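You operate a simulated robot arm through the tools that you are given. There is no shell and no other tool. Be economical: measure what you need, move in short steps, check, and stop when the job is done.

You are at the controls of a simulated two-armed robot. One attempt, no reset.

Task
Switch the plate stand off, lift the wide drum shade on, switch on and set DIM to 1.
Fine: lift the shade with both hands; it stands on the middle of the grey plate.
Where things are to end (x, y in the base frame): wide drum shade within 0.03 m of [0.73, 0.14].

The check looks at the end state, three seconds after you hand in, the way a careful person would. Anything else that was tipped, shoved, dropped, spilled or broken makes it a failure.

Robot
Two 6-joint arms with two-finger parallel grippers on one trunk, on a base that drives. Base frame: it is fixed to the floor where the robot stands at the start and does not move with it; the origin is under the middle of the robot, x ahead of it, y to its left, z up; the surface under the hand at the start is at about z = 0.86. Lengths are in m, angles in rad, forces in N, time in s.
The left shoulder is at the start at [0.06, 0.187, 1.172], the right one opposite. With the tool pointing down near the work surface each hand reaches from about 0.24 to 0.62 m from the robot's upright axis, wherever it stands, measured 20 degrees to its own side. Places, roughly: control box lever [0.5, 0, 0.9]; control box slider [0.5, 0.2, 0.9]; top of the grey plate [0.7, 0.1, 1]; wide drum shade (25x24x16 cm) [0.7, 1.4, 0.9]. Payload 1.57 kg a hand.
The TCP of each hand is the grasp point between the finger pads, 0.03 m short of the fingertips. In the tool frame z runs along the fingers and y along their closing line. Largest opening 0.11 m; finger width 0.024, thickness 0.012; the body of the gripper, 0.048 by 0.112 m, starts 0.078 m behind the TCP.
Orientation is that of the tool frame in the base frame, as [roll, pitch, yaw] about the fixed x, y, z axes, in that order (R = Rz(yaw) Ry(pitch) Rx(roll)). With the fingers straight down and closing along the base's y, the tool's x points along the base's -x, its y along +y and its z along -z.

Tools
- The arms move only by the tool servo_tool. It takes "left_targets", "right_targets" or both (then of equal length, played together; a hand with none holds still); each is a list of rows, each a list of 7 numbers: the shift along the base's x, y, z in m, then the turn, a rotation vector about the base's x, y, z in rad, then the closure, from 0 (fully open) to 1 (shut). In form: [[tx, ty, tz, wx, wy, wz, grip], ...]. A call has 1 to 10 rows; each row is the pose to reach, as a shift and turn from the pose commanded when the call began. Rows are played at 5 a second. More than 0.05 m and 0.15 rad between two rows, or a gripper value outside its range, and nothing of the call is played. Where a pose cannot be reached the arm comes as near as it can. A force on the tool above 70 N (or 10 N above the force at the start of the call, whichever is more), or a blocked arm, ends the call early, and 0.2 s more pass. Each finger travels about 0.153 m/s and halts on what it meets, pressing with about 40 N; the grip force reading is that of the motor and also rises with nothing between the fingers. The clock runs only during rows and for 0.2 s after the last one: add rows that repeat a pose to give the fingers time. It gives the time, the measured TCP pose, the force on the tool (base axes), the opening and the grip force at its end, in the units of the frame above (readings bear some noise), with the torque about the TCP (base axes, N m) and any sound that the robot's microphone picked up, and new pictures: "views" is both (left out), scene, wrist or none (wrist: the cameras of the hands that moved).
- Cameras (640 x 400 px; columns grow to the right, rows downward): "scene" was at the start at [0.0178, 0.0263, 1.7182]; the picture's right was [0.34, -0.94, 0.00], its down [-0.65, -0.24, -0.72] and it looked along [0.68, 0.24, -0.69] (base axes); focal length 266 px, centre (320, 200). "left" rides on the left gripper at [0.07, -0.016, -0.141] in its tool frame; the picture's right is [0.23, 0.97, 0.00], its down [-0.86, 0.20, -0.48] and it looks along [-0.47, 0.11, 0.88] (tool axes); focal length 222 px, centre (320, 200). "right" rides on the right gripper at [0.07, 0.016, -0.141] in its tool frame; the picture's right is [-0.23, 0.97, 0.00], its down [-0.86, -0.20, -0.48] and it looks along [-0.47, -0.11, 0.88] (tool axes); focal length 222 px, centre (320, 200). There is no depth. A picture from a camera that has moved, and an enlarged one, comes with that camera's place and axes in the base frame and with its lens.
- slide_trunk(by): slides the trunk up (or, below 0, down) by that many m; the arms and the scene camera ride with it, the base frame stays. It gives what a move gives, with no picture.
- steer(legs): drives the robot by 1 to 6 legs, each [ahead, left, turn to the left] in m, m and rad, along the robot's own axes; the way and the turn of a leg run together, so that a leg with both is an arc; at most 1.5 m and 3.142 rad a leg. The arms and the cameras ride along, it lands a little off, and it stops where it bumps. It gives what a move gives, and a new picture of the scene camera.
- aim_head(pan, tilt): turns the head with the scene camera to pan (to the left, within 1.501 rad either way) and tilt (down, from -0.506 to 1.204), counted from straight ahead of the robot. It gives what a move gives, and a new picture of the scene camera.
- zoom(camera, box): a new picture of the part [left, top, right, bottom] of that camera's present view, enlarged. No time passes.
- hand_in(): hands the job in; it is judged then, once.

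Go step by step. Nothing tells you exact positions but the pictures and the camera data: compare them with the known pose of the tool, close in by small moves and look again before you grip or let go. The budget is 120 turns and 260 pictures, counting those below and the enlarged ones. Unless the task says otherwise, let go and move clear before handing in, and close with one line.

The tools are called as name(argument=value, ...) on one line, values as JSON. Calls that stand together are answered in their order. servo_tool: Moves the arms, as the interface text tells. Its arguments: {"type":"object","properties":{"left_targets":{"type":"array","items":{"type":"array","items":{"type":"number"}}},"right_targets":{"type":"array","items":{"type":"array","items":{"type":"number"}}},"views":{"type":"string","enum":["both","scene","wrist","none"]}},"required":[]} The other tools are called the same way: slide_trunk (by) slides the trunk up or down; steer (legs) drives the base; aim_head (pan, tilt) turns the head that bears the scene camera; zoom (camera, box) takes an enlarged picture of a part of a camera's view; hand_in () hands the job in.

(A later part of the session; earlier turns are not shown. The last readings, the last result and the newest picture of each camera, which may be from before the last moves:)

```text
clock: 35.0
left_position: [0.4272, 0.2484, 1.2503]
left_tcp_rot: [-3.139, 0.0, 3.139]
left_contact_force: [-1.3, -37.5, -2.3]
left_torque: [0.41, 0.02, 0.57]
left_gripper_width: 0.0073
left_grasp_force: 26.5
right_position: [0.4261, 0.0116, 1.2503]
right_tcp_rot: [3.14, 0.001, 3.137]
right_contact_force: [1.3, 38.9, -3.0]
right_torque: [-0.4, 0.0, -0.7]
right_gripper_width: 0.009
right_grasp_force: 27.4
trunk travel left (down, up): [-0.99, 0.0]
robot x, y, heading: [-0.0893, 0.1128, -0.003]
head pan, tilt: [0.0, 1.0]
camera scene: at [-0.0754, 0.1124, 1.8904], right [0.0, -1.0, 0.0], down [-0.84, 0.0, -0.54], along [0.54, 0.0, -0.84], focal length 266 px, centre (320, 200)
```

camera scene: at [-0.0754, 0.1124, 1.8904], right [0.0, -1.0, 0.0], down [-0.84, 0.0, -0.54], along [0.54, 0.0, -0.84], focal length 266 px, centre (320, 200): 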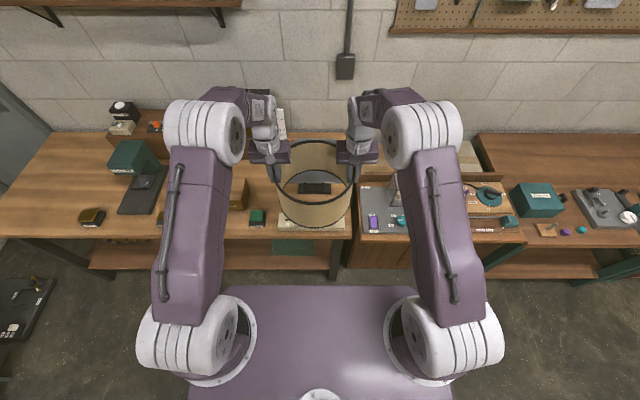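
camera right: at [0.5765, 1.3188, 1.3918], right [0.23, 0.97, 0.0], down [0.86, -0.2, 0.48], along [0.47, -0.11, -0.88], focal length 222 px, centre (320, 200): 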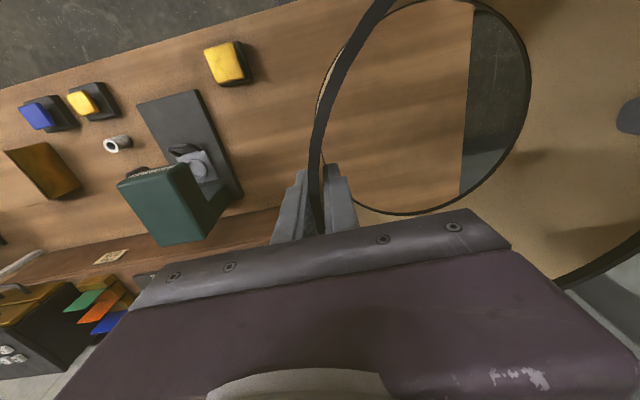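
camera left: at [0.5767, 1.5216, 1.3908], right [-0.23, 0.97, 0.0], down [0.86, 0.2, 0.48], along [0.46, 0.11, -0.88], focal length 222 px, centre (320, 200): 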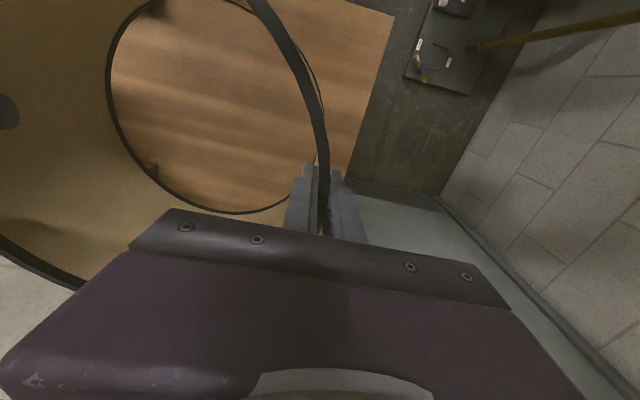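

The shade is at y ≈ 0.13, in front of the plate. I ease the squeeze and drive forward part-way, then check the plate height in the cameras.

servo_tool(left_targets=[[0, -0.001, 0.01, 0, 0, 0, 1], [0, -0.001, 0.02, 0, 0, 0, 1], [0, -0.001, 0.02, 0, 0, 0, 1]], right_targets=[[0, 0.001, 0.01, 0, 0, 0, 1], [0, 0.001, 0.02, 0, 0, 0, 1], [0, 0.001, 0.02, 0, 0, 0, 1]], views="wrist")

aim_head(pan=0.0, tilt=0.7)

```text
clock: 35.8
left_position: [0.4286, 0.2455, 1.2702]
left_tcp_rot: [-3.141, -0.002, 3.139]
left_contact_force: [-2.2, 12.6, -5.0]
left_torque: [0.68, -0.4, 0.22]
left_gripper_width: 0.0071
left_grasp_force: 26.2
right_position: [0.426, 0.0094, 1.2707]
right_tcp_rot: [3.138, 0.0, 3.137]
right_contact_force: [2.3, -13.3, 0.2]
right_torque: [-0.1, 0.45, -0.75]
right_gripper_width: 0.0092
right_grasp_force: 27.3
trunk travel left (down, up): [-0.99, 0.0]
robot x, y, heading: [-0.0841, 0.1124, -0.004]
head pan, tilt: [0.0, 1.0]
camera right: at [0.3574, 0.0259, 1.4117], right [0.23, 0.97, 0.0], down [0.85, -0.2, 0.48], along [0.46, -0.11, -0.88], focal length 222 px, centre (320, 200)
camera left: at [0.3577, 0.2291, 1.411], right [-0.22, 0.97, 0.0], down [0.86, 0.2, 0.48], along [0.46, 0.11, -0.88], focal length 222 px, centre (320, 200)
```

right: 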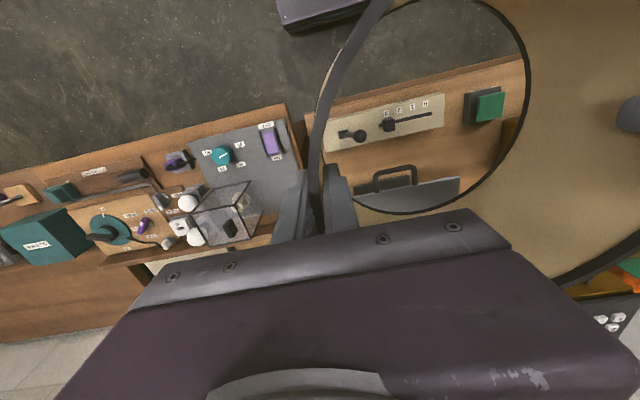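
left: 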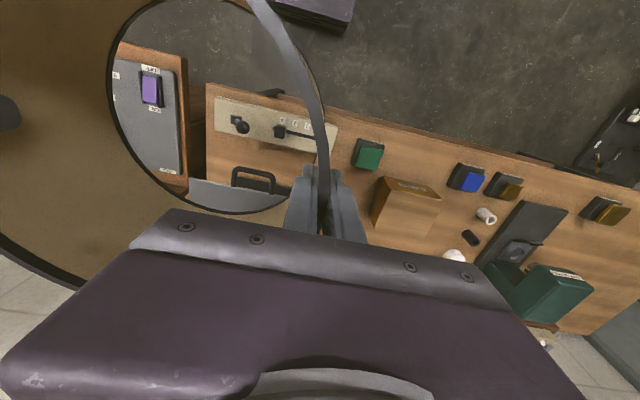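

```text
clock: 36.6
left_position: [0.4271, 0.2458, 1.2697]
left_tcp_rot: [-3.142, -0.003, 3.137]
left_contact_force: [-2.3, 21.9, -3.7]
left_torque: [0.64, 0.1, 0.18]
left_gripper_width: 0.0069
left_grasp_force: 26.6
right_position: [0.4262, 0.0101, 1.2703]
right_tcp_rot: [3.14, 0.001, 3.136]
right_contact_force: [2.8, -21.9, 0.4]
right_torque: [-0.17, -0.08, -0.72]
right_gripper_width: 0.0089
right_grasp_force: 27.5
trunk travel left (down, up): [-0.99, 0.0]
robot x, y, heading: [-0.0892, 0.1106, -0.004]
head pan, tilt: [0.0, 0.7]
camera scene: at [-0.0598, 0.1089, 1.9137], right [0.0, -1.0, 0.0], down [-0.65, 0.0, -0.76], along [0.76, 0.0, -0.65], focal length 266 px, centre (320, 200)
```

scene: 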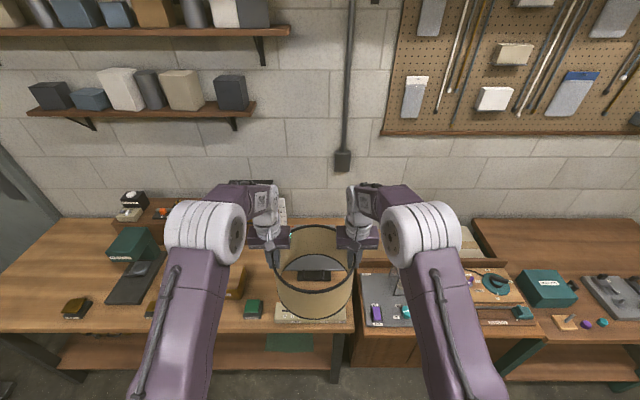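

The plate's front edge is at x ≈ 0.587 and its top is near z = 1.0, so the shade clears it by about 0.12. I drive forward over the plate.

steer(legs=[[0.15, 0.015, 0.004]])

steer(legs=[[0.09, 0, 0]])

```text
clock: 38.0
left_position: [0.5748, 0.2622, 1.2701]
left_tcp_rot: [-3.14, 0.002, 3.141]
left_contact_force: [-3.0, 26.9, -4.5]
left_torque: [0.54, 0.2, 0.11]
left_gripper_width: 0.0071
left_grasp_force: 26.5
right_position: [0.5742, 0.0249, 1.2718]
right_tcp_rot: [3.141, 0.001, -3.141]
right_contact_force: [1.5, -25.0, 0.6]
right_torque: [-0.06, -0.23, -0.76]
right_gripper_width: 0.0088
right_grasp_force: 27.8
trunk travel left (down, up): [-0.99, 0.0]
robot x, y, heading: [0.0662, 0.1301, 0.001]
head pan, tilt: [0.0, 0.7]
camera scene: at [0.0851, 0.1236, 1.9139], right [0.0, -1.0, 0.0], down [-0.64, 0.0, -0.77], along [0.77, 0.0, -0.64], focal length 266 px, centre (320, 200)
```

scene: 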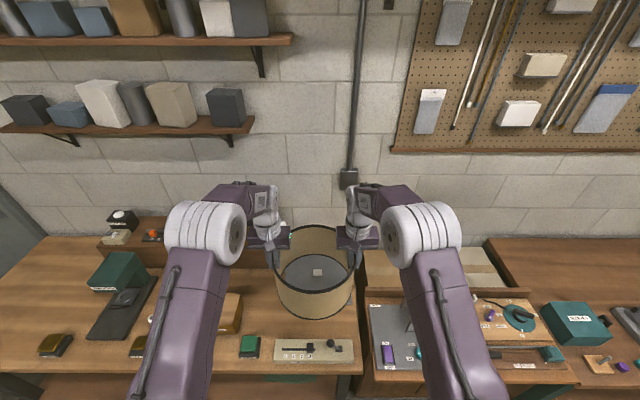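

```text
clock: 39.0
left_position: [0.6551, 0.2645, 1.2749]
left_tcp_rot: [-3.141, 0.007, 3.141]
left_contact_force: [-4.2, 0.5, -0.2]
left_torque: [-0.21, -0.02, 0.3]
left_gripper_width: 0.0069
left_grasp_force: 26.1
right_position: [0.6546, 0.0257, 1.2751]
right_tcp_rot: [3.141, 0.008, -3.141]
right_contact_force: [1.5, -1.8, -2.8]
right_torque: [-0.01, -0.12, -0.71]
right_gripper_width: 0.0091
right_grasp_force: 27.7
trunk travel left (down, up): [-0.99, 0.0]
robot x, y, heading: [0.154, 0.1255, -0.002]
head pan, tilt: [0.0, 0.7]
camera scene: at [0.1635, 0.1243, 1.914], right [0.0, -1.0, 0.0], down [-0.64, 0.0, -0.77], along [0.77, 0.0, -0.64], focal length 266 px, centre (320, 200)
```

scene: 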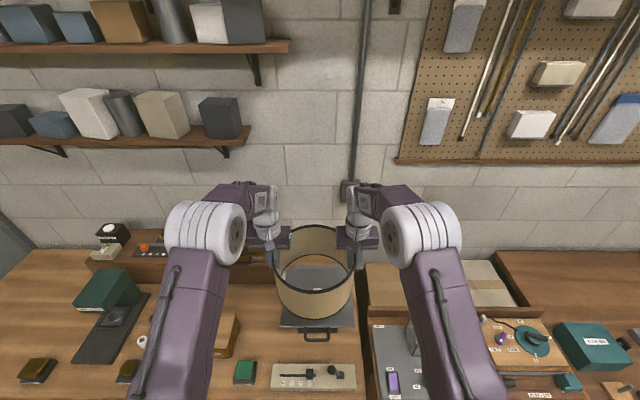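

The shade centre is at about (0.655, 0.145). I extend the arms 0.075 m forward and lower most of the way.

servo_tool(left_targets=[[0.02, -0.002, 0, 0, 0, 0, 1], [0.04, -0.005, 0, 0, 0, 0, 1], [0.06, -0.005, -0.01, 0, 0, 0, 1], [0.075, -0.005, -0.02, 0, 0, 0, 1], [0.075, -0.005, -0.045, 0, 0, 0, 1], [0.075, -0.005, -0.07, 0, 0, 0, 1], [0.075, -0.005, -0.09, 0, 0, 0, 1], [0.075, -0.005, -0.09, 0, 0, 0, 1]], right_targets=[[0.02, -0.002, 0, 0, 0, 0, 1], [0.04, -0.005, 0, 0, 0, 0, 1], [0.06, -0.005, -0.01, 0, 0, 0, 1], [0.075, -0.005, -0.02, 0, 0, 0, 1], [0.075, -0.005, -0.045, 0, 0, 0, 1], [0.075, -0.005, -0.07, 0, 0, 0, 1], [0.075, -0.005, -0.09, 0, 0, 0, 1], [0.075, -0.005, -0.09, 0, 0, 0, 1]])

```text
clock: 40.9
left_position: [0.7419, 0.2588, 1.18]
left_tcp_rot: [-3.14, -0.004, 3.141]
left_contact_force: [-1.4, -3.5, -2.0]
left_torque: [0.29, 0.68, 0.33]
left_gripper_width: 0.0071
left_grasp_force: 26.6
right_position: [0.742, 0.0218, 1.1804]
right_tcp_rot: [3.14, 0.0, 3.141]
right_contact_force: [1.1, 4.4, -0.9]
right_torque: [-0.2, -0.6, -0.73]
right_gripper_width: 0.0089
right_grasp_force: 27.6
trunk travel left (down, up): [-0.99, 0.0]
robot x, y, heading: [0.1539, 0.1245, 0.003]
head pan, tilt: [0.0, 0.7]
camera scene: at [0.1801, 0.1242, 1.9138], right [0.0, -1.0, 0.0], down [-0.64, 0.0, -0.76], along [0.76, 0.0, -0.64], focal length 266 px, centre (320, 200)
camera right: at [0.6729, 0.038, 1.3211], right [0.23, 0.97, 0.0], down [0.86, -0.2, 0.48], along [0.47, -0.11, -0.88], focal length 222 px, centre (320, 200)
camera left: at [0.6722, 0.2413, 1.3207], right [-0.23, 0.97, 0.0], down [0.86, 0.2, 0.48], along [0.46, 0.11, -0.88], focal length 222 px, centre (320, 200)
```

scene: 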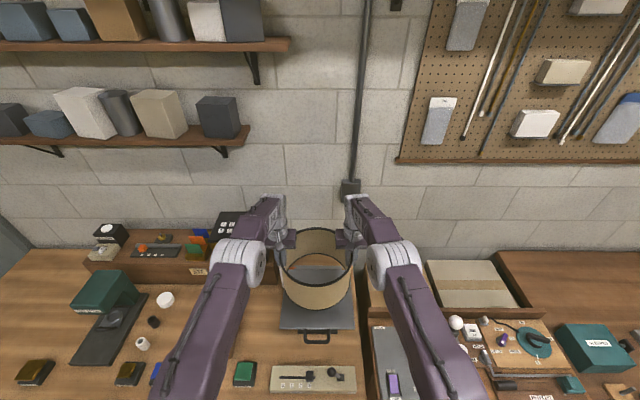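
right: 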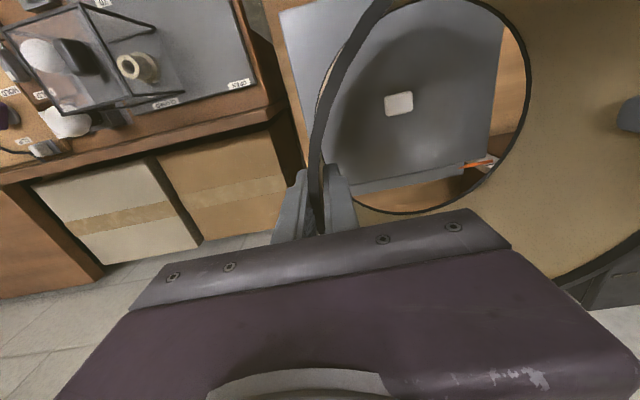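
left: 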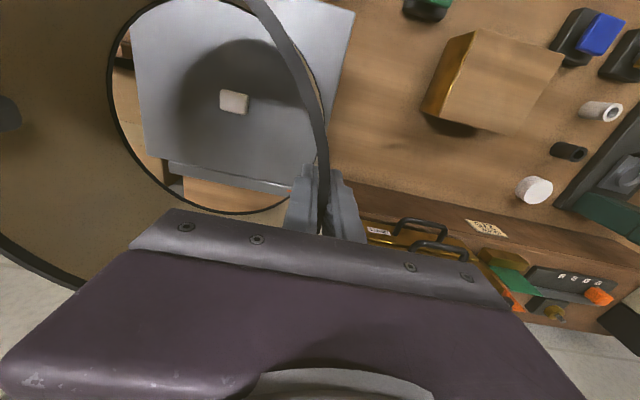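

The lamp in the middle of the plate is at about (0.723, 0.135). I shift back 13 mm and lower slowly toward contact.

servo_tool(left_targets=[[-0.007, 0, 0, 0, 0, 0, 1], [-0.013, -0.001, 0, 0, 0, 0, 1], [-0.013, -0.001, -0.008, 0, 0, 0, 1], [-0.013, -0.001, -0.016, 0, 0, 0, 1], [-0.013, -0.001, -0.022, 0, 0, 0, 1], [-0.013, -0.001, -0.022, 0, 0, 0, 1]], right_targets=[[-0.007, 0, 0, 0, 0, 0, 1], [-0.013, -0.001, 0, 0, 0, 0, 1], [-0.013, -0.001, -0.008, 0, 0, 0, 1], [-0.013, -0.001, -0.016, 0, 0, 0, 1], [-0.013, -0.001, -0.022, 0, 0, 0, 1], [-0.013, -0.001, -0.022, 0, 0, 0, 1]])

```text
clock: 42.2
left_position: [0.729, 0.2568, 1.1578]
left_tcp_rot: [-3.141, -0.002, -3.141]
left_contact_force: [-2.4, -8.1, -3.5]
left_torque: [0.36, -0.01, 0.36]
left_gripper_width: 0.007
left_grasp_force: 26.5
right_position: [0.7272, 0.0207, 1.1586]
right_tcp_rot: [3.141, 0.001, 3.141]
right_contact_force: [1.5, 8.9, -0.6]
right_torque: [0.03, 0.05, -0.73]
right_gripper_width: 0.0092
right_grasp_force: 27.5
trunk travel left (down, up): [-0.99, 0.0]
robot x, y, heading: [0.1533, 0.1271, 0.0]
head pan, tilt: [0.0, 0.7]
camera scene: at [0.179, 0.1242, 1.9138], right [0.0, -1.0, 0.0], down [-0.64, 0.0, -0.76], along [0.76, 0.0, -0.64], focal length 266 px, centre (320, 200)
camera right: at [0.6586, 0.0367, 1.2998], right [0.23, 0.97, 0.0], down [0.86, -0.2, 0.48], along [0.47, -0.11, -0.88], focal length 222 px, centre (320, 200)
camera left: at [0.6582, 0.2399, 1.2993], right [-0.23, 0.97, 0.0], down [0.86, 0.2, 0.48], along [0.46, 0.11, -0.88], focal length 222 px, centre (320, 200)
```

scene: 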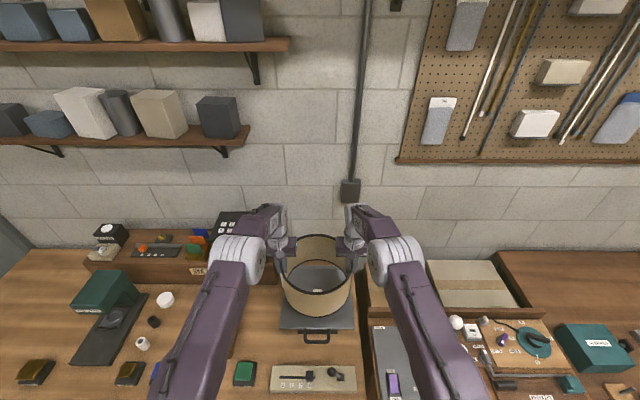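
right: 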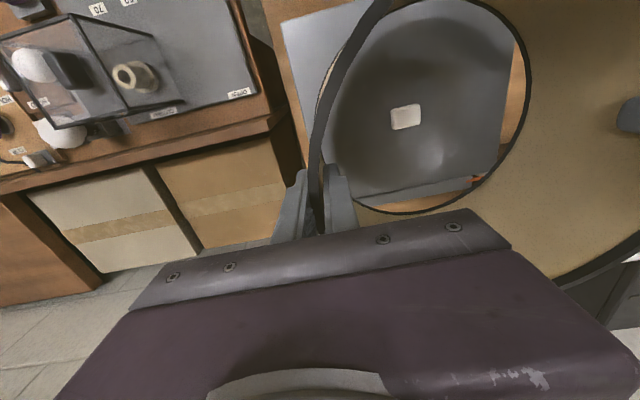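
left: 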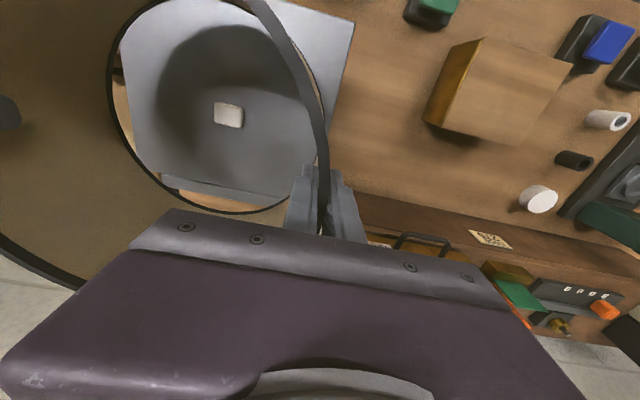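

No contact yet. I lower by a few more millimetres and watch the force.

servo_tool(left_targets=[[0, 0, -0.004, 0, 0, 0, 1], [0, 0, -0.008, 0, 0, 0, 1], [0, 0, -0.008, 0, 0, 0, 1]], right_targets=[[0, 0, -0.004, 0, 0, 0, 1], [0, 0, -0.008, 0, 0, 0, 1], [0, 0, -0.008, 0, 0, 0, 1]], views="none")

servo_tool(left_targets=[[0, 0, -0.003, 0, 0, 0, 1], [0, 0, -0.006, 0, 0, 0, 1], [0, 0, -0.006, 0, 0, 0, 1]], right_targets=[[0, 0, -0.003, 0, 0, 0, 1], [0, 0, -0.006, 0, 0, 0, 1], [0, 0, -0.006, 0, 0, 0, 1]], views="scene")

```text
clock: 43.0
left_position: [0.7298, 0.2572, 1.15]
left_tcp_rot: [-3.141, -0.001, 3.141]
left_contact_force: [-2.2, -7.2, -4.7]
left_torque: [0.48, -0.08, 0.35]
left_gripper_width: 0.0069
left_grasp_force: 26.4
right_position: [0.7267, 0.0197, 1.1503]
right_tcp_rot: [3.14, 0.002, 3.139]
right_contact_force: [1.6, 7.5, 0.3]
right_torque: [0.15, 0.11, -0.75]
right_gripper_width: 0.0089
right_grasp_force: 27.1
trunk travel left (down, up): [-0.99, 0.0]
robot x, y, heading: [0.1518, 0.1258, -0.001]
head pan, tilt: [0.0, 0.7]
```

```text
clock: 43.9
left_position: [0.7278, 0.2563, 1.1435]
left_tcp_rot: [3.142, -0.003, 3.141]
left_contact_force: [-1.2, -7.0, -1.7]
left_torque: [-0.2, 0.1, 0.3]
left_gripper_width: 0.0071
left_grasp_force: 26.5
right_position: [0.7272, 0.0214, 1.1445]
right_tcp_rot: [3.14, 0.0, 3.141]
right_contact_force: [0.9, 6.5, -2.2]
right_torque: [-0.08, -0.03, -0.72]
right_gripper_width: 0.0089
right_grasp_force: 27.7
trunk travel left (down, up): [-0.99, 0.0]
robot x, y, heading: [0.1515, 0.1259, 0.005]
head pan, tilt: [0.0, 0.7]
camera scene: at [0.1793, 0.1243, 1.9138], right [0.0, -1.0, 0.0], down [-0.64, 0.0, -0.76], along [0.76, 0.0, -0.64], focal length 266 px, centre (320, 200)
```

scene: 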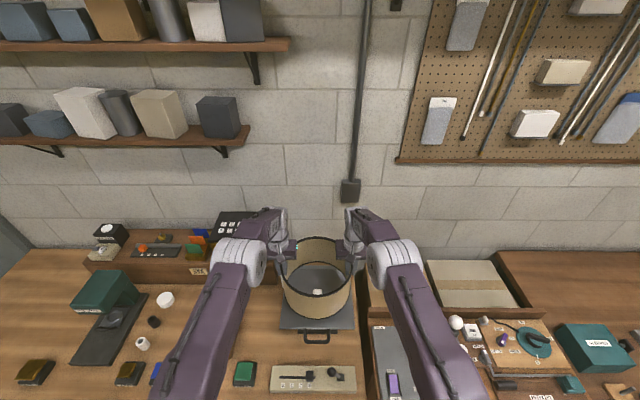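

zoom(camera="scene", box=[260, 220, 380, 350])

servo_tool(left_targets=[[0, 0, -0.003, 0, 0, 0, 1], [0, 0, -0.006, 0, 0, 0, 1], [0, 0, -0.006, 0, 0, 0, 1]], right_targets=[[0, 0, -0.003, 0, 0, 0, 1], [0, 0, -0.006, 0, 0, 0, 1], [0, 0, -0.006, 0, 0, 0, 1]], views="none")

```text
3.08 times, centred on (320, 285) of scene
camera zoom: at [0.1793, 0.1243, 1.9138], right [0.0, -1.0, 0.0], down [-0.64, 0.0, -0.76], along [0.76, 0.0, -0.64], focal length 818 px, centre (320, -62)
```

zoom: 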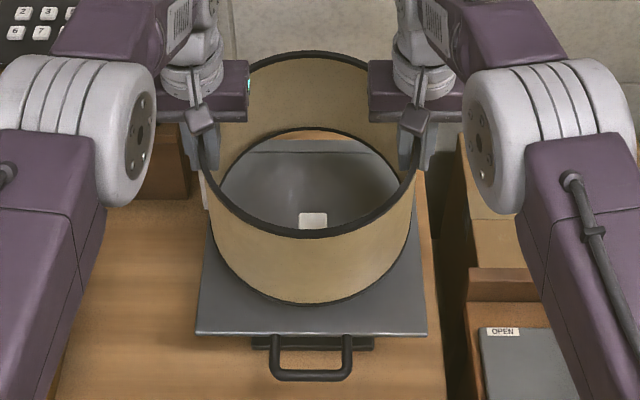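

```text
clock: 44.6
left_position: [0.7282, 0.2578, 1.1364]
left_tcp_rot: [-3.14, -0.002, -3.141]
left_contact_force: [-2.9, -6.4, 0.0]
left_torque: [-0.24, 0.14, 0.33]
left_gripper_width: 0.0071
left_grasp_force: 25.8
right_position: [0.7269, 0.0216, 1.139]
right_tcp_rot: [3.141, -0.001, 3.141]
right_contact_force: [1.7, 7.0, -3.4]
right_torque: [-0.1, -0.13, -0.76]
right_gripper_width: 0.0089
right_grasp_force: 27.5
trunk travel left (down, up): [-0.99, 0.0]
robot x, y, heading: [0.1532, 0.129, 0.006]
head pan, tilt: [0.0, 0.7]
```

servo_tool(left_targets=[[0, 0, -0.003, 0, 0, 0, 1], [0, 0, -0.005, 0, 0, 0, 1], [0, 0, -0.005, 0, 0, 0, 1]], right_targets=[[0, 0, -0.003, 0, 0, 0, 1], [0, 0, -0.005, 0, 0, 0, 1], [0, 0, -0.005, 0, 0, 0, 1]], views="none")

zoom(camera="scene", box=[260, 220, 380, 350])

```text
clock: 45.5
left_position: [0.7283, 0.258, 1.1333]
left_tcp_rot: [-3.141, 0.0, -3.141]
left_contact_force: [-2.3, -7.6, -2.8]
left_torque: [0.25, -0.07, 0.38]
left_gripper_width: 0.0068
left_grasp_force: 26.3
right_position: [0.7279, 0.0208, 1.1328]
right_tcp_rot: [3.141, -0.001, 3.141]
right_contact_force: [2.0, 7.9, -1.9]
right_torque: [-0.02, 0.09, -0.73]
right_gripper_width: 0.0088
right_grasp_force: 27.6
trunk travel left (down, up): [-0.99, 0.0]
robot x, y, heading: [0.1498, 0.1262, -0.002]
head pan, tilt: [0.0, 0.7]
```

```text
3.08 times, centred on (320, 285) of scene
camera zoom: at [0.1793, 0.1243, 1.9138], right [0.0, -1.0, 0.0], down [-0.64, 0.0, -0.76], along [0.76, 0.0, -0.64], focal length 818 px, centre (320, -62)
```

zoom: 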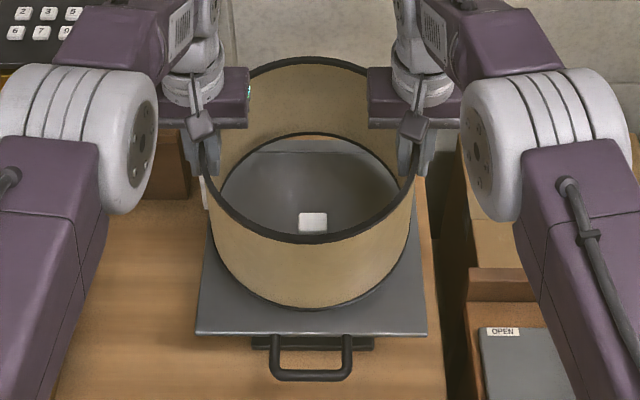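

The picture suggests a gap of about 1 to 2 cm. I keep lowering in small steps.

servo_tool(left_targets=[[0, 0, -0.003, 0, 0, 0, 1], [0, 0, -0.006, 0, 0, 0, 1], [0, 0, -0.006, 0, 0, 0, 1]], right_targets=[[0, 0, -0.003, 0, 0, 0, 1], [0, 0, -0.006, 0, 0, 0, 1], [0, 0, -0.006, 0, 0, 0, 1]], views="none")

```text
clock: 46.2
left_position: [0.7277, 0.2568, 1.1272]
left_tcp_rot: [-3.141, -0.001, -3.142]
left_contact_force: [-0.5, -7.6, -0.1]
left_torque: [-0.26, 0.15, 0.36]
left_gripper_width: 0.0068
left_grasp_force: 26.8
right_position: [0.7282, 0.0202, 1.129]
right_tcp_rot: [3.142, -0.001, -3.142]
right_contact_force: [1.4, 7.9, -3.8]
right_torque: [-0.17, -0.13, -0.72]
right_gripper_width: 0.0089
right_grasp_force: 27.7
trunk travel left (down, up): [-0.99, 0.0]
robot x, y, heading: [0.152, 0.1226, 0.001]
head pan, tilt: [0.0, 0.7]
```

servo_tool(left_targets=[[0, 0, -0.003, 0, 0, 0, 1], [0, 0, -0.005, 0, 0, 0, 1], [0, 0, -0.005, 0, 0, 0, 1]], right_targets=[[0, 0, -0.003, 0, 0, 0, 1], [0, 0, -0.005, 0, 0, 0, 1], [0, 0, -0.005, 0, 0, 0, 1]], views="none")

zoom(camera="scene", box=[280, 270, 360, 340])

```text
clock: 47.0
left_position: [0.7283, 0.2562, 1.121]
left_tcp_rot: [3.141, -0.002, -3.141]
left_contact_force: [-2.1, -9.0, -1.3]
left_torque: [-0.25, 0.12, 0.37]
left_gripper_width: 0.0068
left_grasp_force: 26.3
right_position: [0.7287, 0.021, 1.1212]
right_tcp_rot: [3.141, 0.0, -3.141]
right_contact_force: [0.3, 9.1, -4.1]
right_torque: [-0.11, -0.05, -0.72]
right_gripper_width: 0.0089
right_grasp_force: 27.5
trunk travel left (down, up): [-0.99, 0.0]
robot x, y, heading: [0.148, 0.1251, 0.009]
head pan, tilt: [0.0, 0.7]
```

```text
5.71 times, centred on (320, 305) of scene
camera zoom: at [0.1793, 0.1243, 1.9138], right [0.0, -1.0, 0.0], down [-0.64, 0.0, -0.76], along [0.76, 0.0, -0.64], focal length 1518 px, centre (320, -400)
```

zoom: 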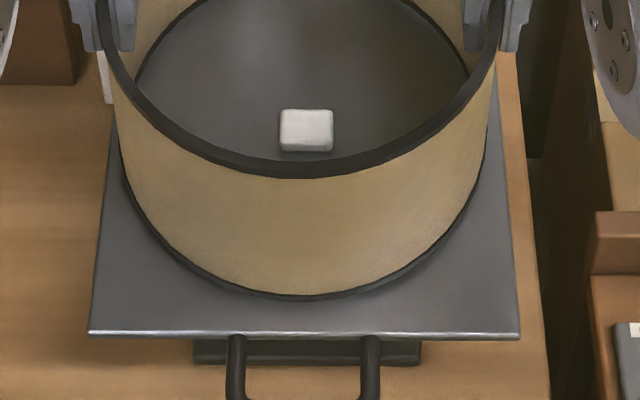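

servo_tool(left_targets=[[0, 0, -0.002, 0, 0, 0, 1], [0, 0, -0.004, 0, 0, 0, 1], [0, 0, -0.004, 0, 0, 0, 1]], right_targets=[[0, 0, -0.002, 0, 0, 0, 1], [0, 0, -0.004, 0, 0, 0, 1], [0, 0, -0.004, 0, 0, 0, 1]], views="none")

```text
clock: 47.9
left_position: [0.7277, 0.258, 1.1176]
left_tcp_rot: [-3.141, -0.001, -3.141]
left_contact_force: [-0.6, -9.9, -2.9]
left_torque: [0.27, -0.21, 0.39]
left_gripper_width: 0.0069
left_grasp_force: 26.3
right_position: [0.7287, 0.0209, 1.1189]
right_tcp_rot: [-3.14, 0.001, -3.14]
right_contact_force: [1.1, 10.8, -0.4]
right_torque: [-0.04, 0.18, -0.68]
right_gripper_width: 0.009
right_grasp_force: 27.3
trunk travel left (down, up): [-0.99, 0.0]
robot x, y, heading: [0.1505, 0.1246, 0.007]
head pan, tilt: [0.0, 0.7]
```

servo_tool(left_targets=[[0, 0, -0.002, 0, 0, 0, 1], [0, 0, -0.004, 0, 0, 0, 1], [0, 0, -0.004, 0, 0, 0, 1]], right_targets=[[0, 0, -0.002, 0, 0, 0, 1], [0, 0, -0.004, 0, 0, 0, 1], [0, 0, -0.004, 0, 0, 0, 1]], views="none")

```text
clock: 48.6
left_position: [0.7281, 0.2565, 1.1146]
left_tcp_rot: [3.14, 0.001, 3.142]
left_contact_force: [0.5, -9.1, 9.5]
left_torque: [-0.32, 0.58, 0.35]
left_gripper_width: 0.0071
left_grasp_force: 26.1
right_position: [0.7281, 0.0202, 1.1162]
right_tcp_rot: [-3.141, 0.003, -3.141]
right_contact_force: [4.8, 9.1, 8.4]
right_torque: [0.11, 0.95, -0.72]
right_gripper_width: 0.0088
right_grasp_force: 27.7
trunk travel left (down, up): [-0.99, 0.0]
robot x, y, heading: [0.1532, 0.1264, -0.002]
head pan, tilt: [0.0, 0.7]
```

The shade is now touching the plate (about +18 N total). I relieve about a millimetre and open both grippers gently.

servo_tool(left_targets=[[0, -0.0005, 0.001, 0, 0, 0, 1], [0, -0.0005, 0.001, 0, 0, 0, 0.85], [0, -0.0005, 0.001, 0, 0, 0, 0.7], [0, -0.0005, 0.001, 0, 0, 0, 0.4], [0, -0.0005, 0.001, 0, 0, 0, 0.1], [0, -0.0005, 0.001, 0, 0, 0, 0.1]], right_targets=[[0, 0.0005, 0.001, 0, 0, 0, 1], [0, 0.0005, 0.001, 0, 0, 0, 0.85], [0, 0.0005, 0.001, 0, 0, 0, 0.7], [0, 0.0005, 0.001, 0, 0, 0, 0.4], [0, 0.0005, 0.001, 0, 0, 0, 0.1], [0, 0.0005, 0.001, 0, 0, 0, 0.1]])

```text
clock: 50.0
left_position: [0.7285, 0.2565, 1.114]
left_tcp_rot: [-3.141, -0.001, 3.141]
left_contact_force: [-0.5, 0.1, 0.2]
left_torque: [0.0, -0.01, 0.02]
left_gripper_width: 0.0988
left_grasp_force: 0.1
right_position: [0.7274, 0.0201, 1.1153]
right_tcp_rot: [3.14, -0.001, -3.141]
right_contact_force: [0.1, -0.4, 0.1]
right_torque: [0.01, -0.02, -0.02]
right_gripper_width: 0.0989
right_grasp_force: 0.0
trunk travel left (down, up): [-0.99, 0.0]
robot x, y, heading: [0.1527, 0.1249, 0.005]
head pan, tilt: [0.0, 0.7]
camera scene: at [0.1784, 0.1242, 1.9138], right [0.0, -1.0, 0.0], down [-0.64, 0.0, -0.76], along [0.76, 0.0, -0.64], focal length 266 px, centre (320, 200)
camera right: at [0.6583, 0.0372, 1.257], right [0.23, 0.97, 0.0], down [0.86, -0.2, 0.48], along [0.47, -0.11, -0.88], focal length 222 px, centre (320, 200)
camera left: at [0.6579, 0.2395, 1.2563], right [-0.23, 0.97, 0.0], down [0.86, 0.2, 0.48], along [0.46, 0.11, -0.88], focal length 222 px, centre (320, 200)
```

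scene: 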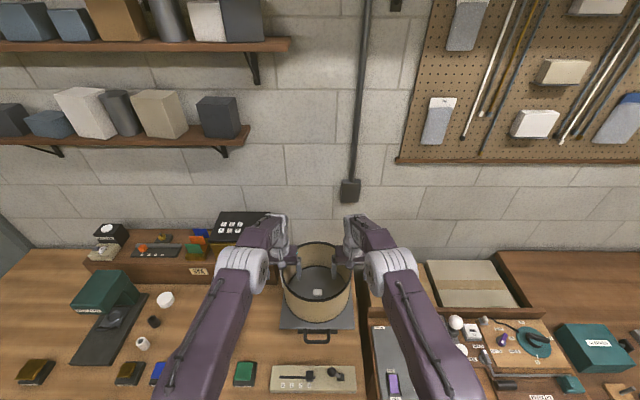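
right: 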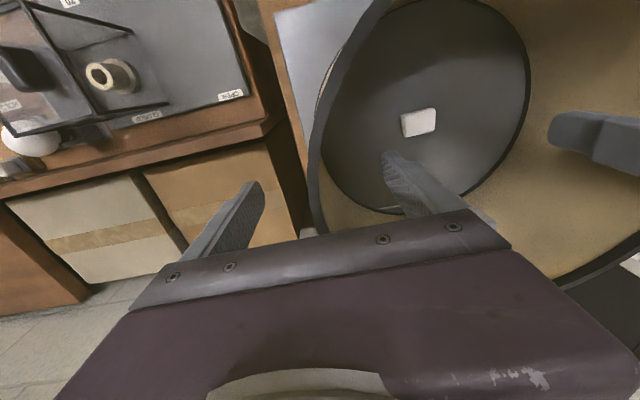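
left: 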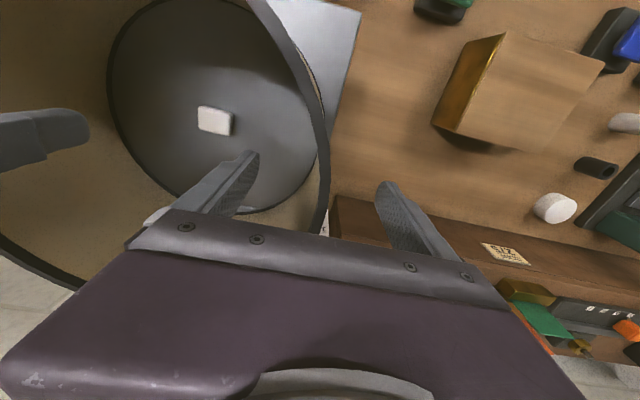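

The shade stands on the plate with the lamp in its middle. I raise both hands straight up and clear.

servo_tool(left_targets=[[0, 0, 0.03, 0, 0, 0, 0.1], [0, 0, 0.07, 0, 0, 0, 0.1], [0, 0, 0.11, 0, 0, 0, 0.1], [-0.02, 0, 0.15, 0, 0, 0, 0.1], [-0.04, 0, 0.18, 0, 0, 0, 0.1], [-0.06, 0, 0.2, 0, 0, 0, 0.1], [-0.09, 0, 0.21, 0, 0, 0, 0.1], [-0.12, 0, 0.21, 0, 0, 0, 0.1]], right_targets=[[0, 0, 0.03, 0, 0, 0, 0.1], [0, 0, 0.07, 0, 0, 0, 0.1], [0, 0, 0.11, 0, 0, 0, 0.1], [-0.02, 0, 0.15, 0, 0, 0, 0.1], [-0.04, 0, 0.18, 0, 0, 0, 0.1], [-0.06, 0, 0.2, 0, 0, 0, 0.1], [-0.09, 0, 0.21, 0, 0, 0, 0.1], [-0.12, 0, 0.21, 0, 0, 0, 0.1]], views="scene")

```text
clock: 51.9
left_position: [0.6036, 0.2571, 1.3271]
left_tcp_rot: [-3.141, 0.001, -3.141]
left_contact_force: [-0.9, -0.4, 0.2]
left_torque: [0.03, -0.07, 0.0]
left_gripper_width: 0.0994
left_grasp_force: 0.1
right_position: [0.6042, 0.0203, 1.3272]
right_tcp_rot: [-3.141, 0.004, -3.142]
right_contact_force: [-0.6, -0.1, 0.0]
right_torque: [0.03, -0.03, 0.01]
right_gripper_width: 0.0989
right_grasp_force: 0.0
trunk travel left (down, up): [-0.99, 0.0]
robot x, y, heading: [0.1473, 0.1253, 0.002]
head pan, tilt: [0.0, 0.7]
camera scene: at [0.1726, 0.1243, 1.9138], right [0.0, -1.0, 0.0], down [-0.64, 0.0, -0.77], along [0.77, 0.0, -0.64], focal length 266 px, centre (320, 200)
```

scene: 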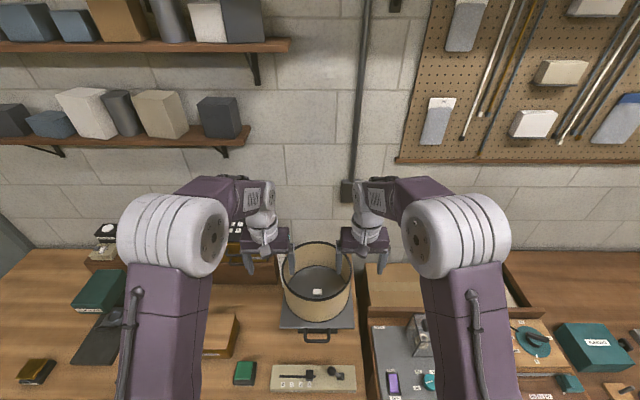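

The shade is standing alone. I back the robot to its start place and lower the trunk, then look.

zoom(camera="scene", box=[260, 230, 380, 350])

steer(legs=[[-0.15, 0, 0], [0, -0.12, 0]])

slide_trunk(by=-0.13)

aim_head(pan=0.25, tilt=0.8)

```text
3.33 times, centred on (320, 290) of scene
camera zoom: at [0.1726, 0.1243, 1.9138], right [0.0, -1.0, 0.0], down [-0.64, 0.0, -0.77], along [0.77, 0.0, -0.64], focal length 886 px, centre (320, -100)
```

zoom: 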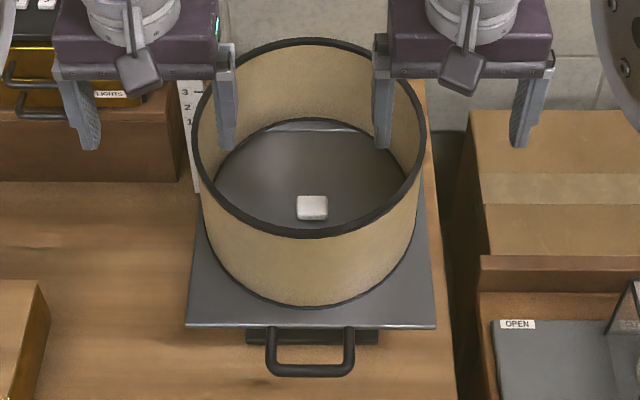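

```text
clock: 54.1
left_position: [0.4555, 0.1455, 1.3247]
left_tcp_rot: [-3.137, -0.001, -3.139]
left_contact_force: [0.3, 0.8, -0.1]
left_torque: [-0.04, 0.0, 0.02]
left_gripper_width: 0.0989
left_grasp_force: 0.0
right_position: [0.457, -0.0924, 1.3269]
right_tcp_rot: [-3.136, 0.0, -3.141]
right_contact_force: [-0.2, 0.0, -0.5]
right_torque: [-0.03, -0.03, 0.0]
right_gripper_width: 0.0991
right_grasp_force: 0.0
trunk travel left (down, up): [-0.99, 0.0]
robot x, y, heading: [-0.0005, 0.0069, -0.0]
head pan, tilt: [0.0, 0.7]
camera scene: at [0.0268, 0.0141, 1.9138], right [0.0, -1.0, 0.01], down [-0.64, -0.01, -0.77], along [0.77, 0.0, -0.64], focal length 266 px, centre (320, 200)
```

scene: 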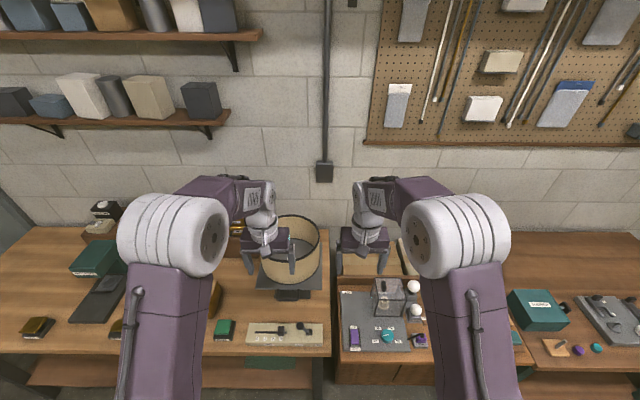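

```text
clock: 55.6
left_position: [0.4571, 0.138, 1.1944]
left_tcp_rot: [3.139, -0.002, -3.14]
left_contact_force: [0.2, -0.2, -0.4]
left_torque: [0.02, 0.04, -0.01]
left_gripper_width: 0.0989
left_grasp_force: 0.1
right_position: [0.4586, -0.0997, 1.1965]
right_tcp_rot: [3.138, 0.001, -3.14]
right_contact_force: [-0.2, -0.9, -0.1]
right_torque: [0.03, -0.01, -0.01]
right_gripper_width: 0.0989
right_grasp_force: 0.0
trunk travel left (down, up): [-0.86, 0.13]
robot x, y, heading: [0.0015, 0.0104, 0.0]
head pan, tilt: [0.0, 0.7]
```

```text
clock: 56.4
left_position: [0.457, 0.1391, 1.1958]
left_tcp_rot: [-3.142, -0.005, -3.14]
left_contact_force: [-0.5, -0.2, -0.4]
left_torque: [0.0, 0.0, 0.0]
left_gripper_width: 0.0989
left_grasp_force: 0.0
right_position: [0.4585, -0.0971, 1.1964]
right_tcp_rot: [3.141, 0.001, -3.139]
right_contact_force: [-0.1, -1.1, -0.5]
right_torque: [0.02, 0.0, -0.01]
right_gripper_width: 0.0988
right_grasp_force: 0.1
trunk travel left (down, up): [-0.86, 0.13]
robot x, y, heading: [0.0002, 0.0081, 0.005]
head pan, tilt: [0.25, 0.799]
camera scene: at [0.021, 0.025, 1.7756], right [0.25, -0.97, 0.0], down [-0.69, -0.18, -0.7], along [0.68, 0.17, -0.72], focal length 266 px, centre (320, 200)
```

scene: 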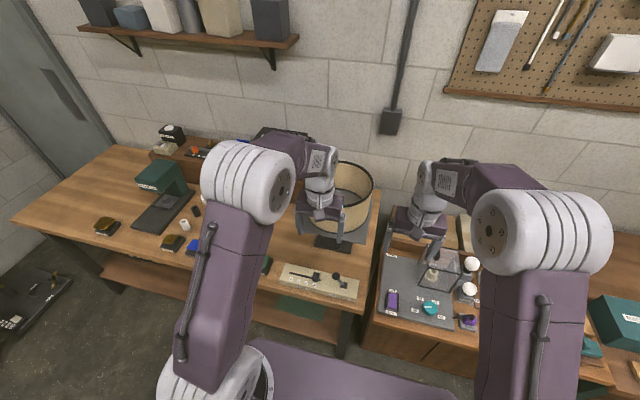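

The shade stands safely. Next I switch on: I bring the closed left hand above the gap between the lever ball and the slider knob and look.

servo_tool(left_targets=[[0.01, -0.005, -0.04, 0, 0, 0, 0.5], [0.02, -0.01, -0.08, 0, 0, 0, 1], [0.03, -0.01, -0.12, 0, 0, 0, 1], [0.03, -0.01, -0.16, 0, 0, 0, 1], [0.03, -0.01, -0.18, 0, 0, 0, 1], [0.03, -0.01, -0.18, 0, 0, 0, 1]])

zoom(camera="scene", box=[260, 230, 380, 320])

zoom(camera="right", box=[320, 60, 560, 210])

```text
clock: 57.8
left_position: [0.4857, 0.1293, 1.0159]
left_tcp_rot: [-3.141, 0.001, -3.139]
left_contact_force: [0.1, 0.1, -0.5]
left_torque: [0.02, 0.03, 0.04]
left_gripper_width: 0.0
left_grasp_force: 21.3
right_position: [0.4588, -0.0984, 1.1962]
right_tcp_rot: [-3.141, 0.0, -3.139]
right_contact_force: [-0.1, -0.3, 0.0]
right_torque: [-0.02, 0.02, -0.03]
right_gripper_width: 0.0989
right_grasp_force: 0.0
trunk travel left (down, up): [-0.86, 0.13]
robot x, y, heading: [0.0018, 0.0087, 0.0]
head pan, tilt: [0.25, 0.799]
camera scene: at [0.0206, 0.025, 1.7756], right [0.25, -0.97, 0.0], down [-0.69, -0.18, -0.7], along [0.68, 0.17, -0.72], focal length 266 px, centre (320, 200)
camera left: at [0.4164, 0.1116, 1.1569], right [-0.23, 0.97, 0.0], down [0.85, 0.2, 0.48], along [0.47, 0.11, -0.88], focal length 222 px, centre (320, 200)
```

scene: 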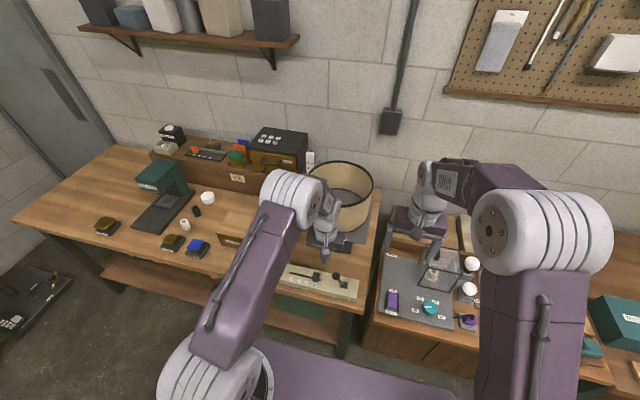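
left: 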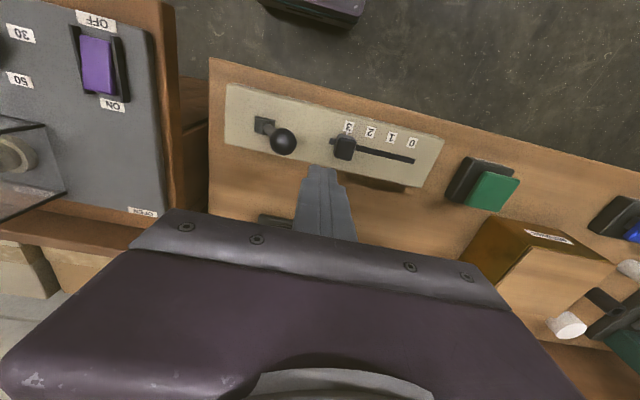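

```text
4.44 times, centred on (320, 275) of scene
camera zoom: at [0.0206, 0.025, 1.7756], right [0.25, -0.97, 0.0], down [-0.69, -0.18, -0.7], along [0.68, 0.17, -0.72], focal length 1181 px, centre (320, -133)
```

zoom: 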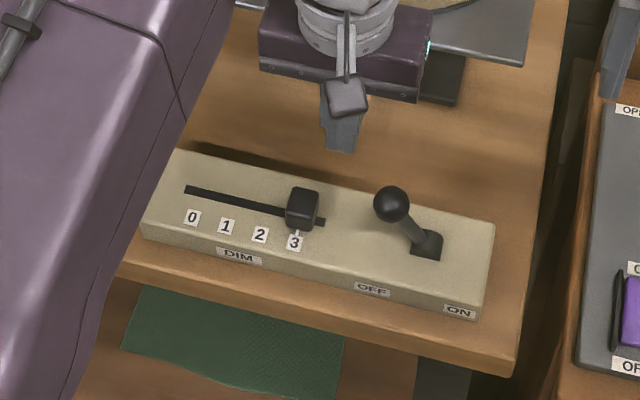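

```text
2.67 times, centred on (440, 135) of right
camera zoom: at [0.3889, -0.082, 1.3372], right [0.22, 0.97, 0.0], down [0.86, -0.2, 0.48], along [0.47, -0.11, -0.88], focal length 592 px, centre (0, 373)
```

zoom: 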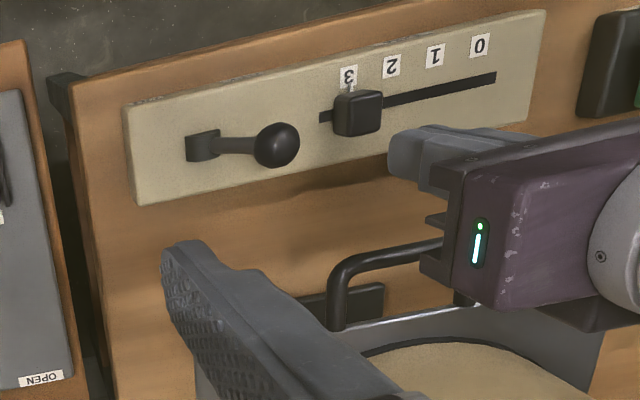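

The ball is at y = 0.086 and the slider knob at 0.1615, so the gap fits the closed fingers. I lower to z = 0.927 at y = 0.125, then push toward −y to ON.

servo_tool(left_targets=[[0, -0.004, -0.03, 0, 0, 0, 1], [0, -0.004, -0.06, 0, 0, 0, 1], [0, -0.004, -0.08, 0, 0, 0, 1], [0, -0.004, -0.09, 0, 0, 0, 1], [0, -0.004, -0.09, 0, 0, 0, 1]])

```text
clock: 59.0
left_position: [0.4862, 0.1248, 0.9265]
left_tcp_rot: [3.14, -0.002, -3.14]
left_contact_force: [-0.6, -0.8, 0.5]
left_torque: [-0.02, -0.04, -0.03]
left_gripper_width: 0.0002
left_grasp_force: 21.2
right_position: [0.4582, -0.0976, 1.1945]
right_tcp_rot: [-3.142, -0.004, -3.141]
right_contact_force: [-0.7, -1.1, -0.1]
right_torque: [0.0, -0.01, 0.0]
right_gripper_width: 0.0992
right_grasp_force: 0.1
trunk travel left (down, up): [-0.86, 0.13]
robot x, y, heading: [-0.0001, 0.0066, 0.003]
head pan, tilt: [0.25, 0.799]
camera scene: at [0.0211, 0.0249, 1.7755], right [0.25, -0.97, 0.0], down [-0.69, -0.18, -0.7], along [0.68, 0.17, -0.72], focal length 266 px, centre (320, 200)
camera left: at [0.4166, 0.1079, 1.0676], right [-0.23, 0.97, 0.0], down [0.86, 0.2, 0.48], along [0.46, 0.11, -0.88], focal length 222 px, centre (320, 200)
```

scene: 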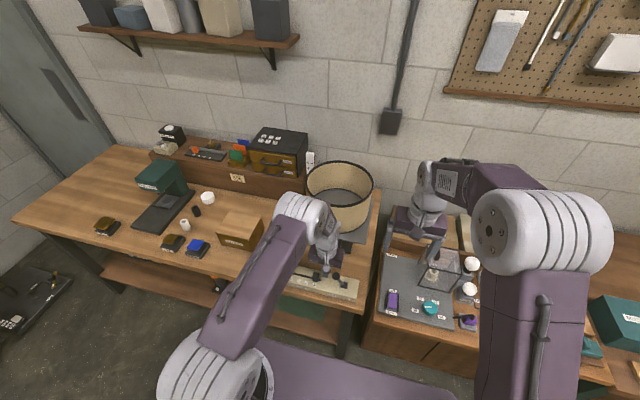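
left: 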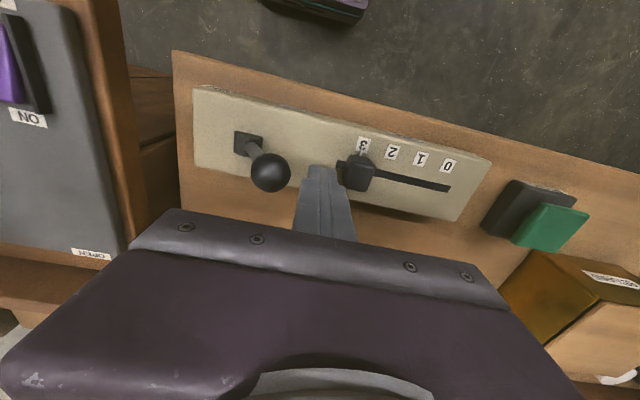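

servo_tool(left_targets=[[0, -0.015, 0, 0, 0, 0, 1], [0, -0.03, 0, 0, 0, 0, 1], [0, -0.045, 0, 0, 0, 0, 1], [0, -0.058, 0, 0, 0, 0, 1], [0, -0.068, 0, 0, 0, 0, 1], [0, -0.076, 0, 0, 0, 0, 1], [0, -0.079, 0, 0, 0, 0, 1], [0, -0.079, 0, 0, 0, 0, 1]])

```text
clock: 60.8
left_position: [0.4866, 0.0477, 0.9266]
left_tcp_rot: [3.141, -0.001, -3.138]
left_contact_force: [2.0, 13.2, 4.2]
left_torque: [0.35, -0.05, 0.02]
left_gripper_width: 0.0003
left_grasp_force: 21.1
right_position: [0.4578, -0.0957, 1.1954]
right_tcp_rot: [-3.141, 0.0, -3.139]
right_contact_force: [-0.1, 0.1, 0.1]
right_torque: [0.04, 0.03, 0.0]
right_gripper_width: 0.0991
right_grasp_force: 0.0
trunk travel left (down, up): [-0.86, 0.13]
robot x, y, heading: [-0.0002, 0.008, 0.002]
head pan, tilt: [0.25, 0.799]
camera scene: at [0.0211, 0.0278, 1.7756], right [0.25, -0.97, 0.0], down [-0.69, -0.18, -0.7], along [0.67, 0.17, -0.72], focal length 266 px, centre (320, 200)
camera left: at [0.4164, 0.0313, 1.0672], right [-0.23, 0.97, 0.0], down [0.86, 0.2, 0.48], along [0.46, 0.11, -0.88], focal length 222 px, centre (320, 200)
```

scene: 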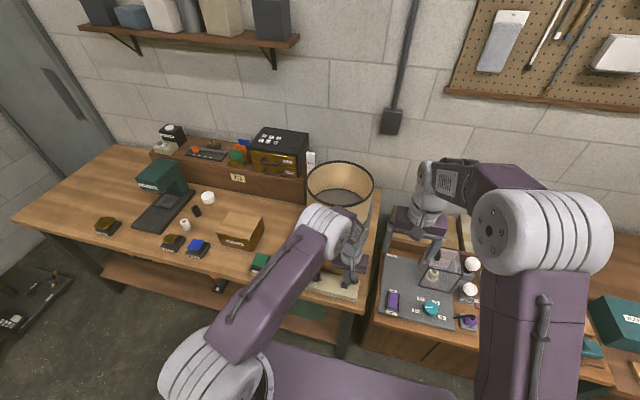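
left: 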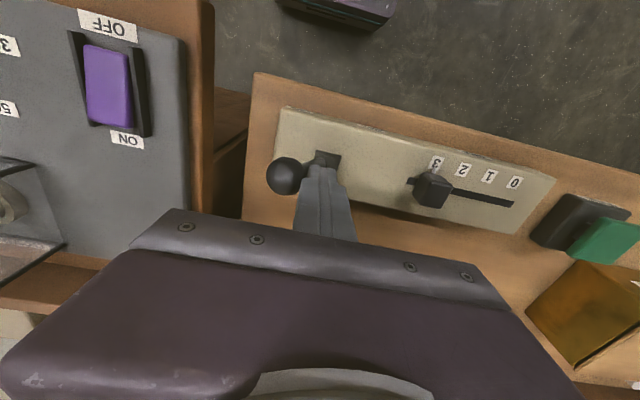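

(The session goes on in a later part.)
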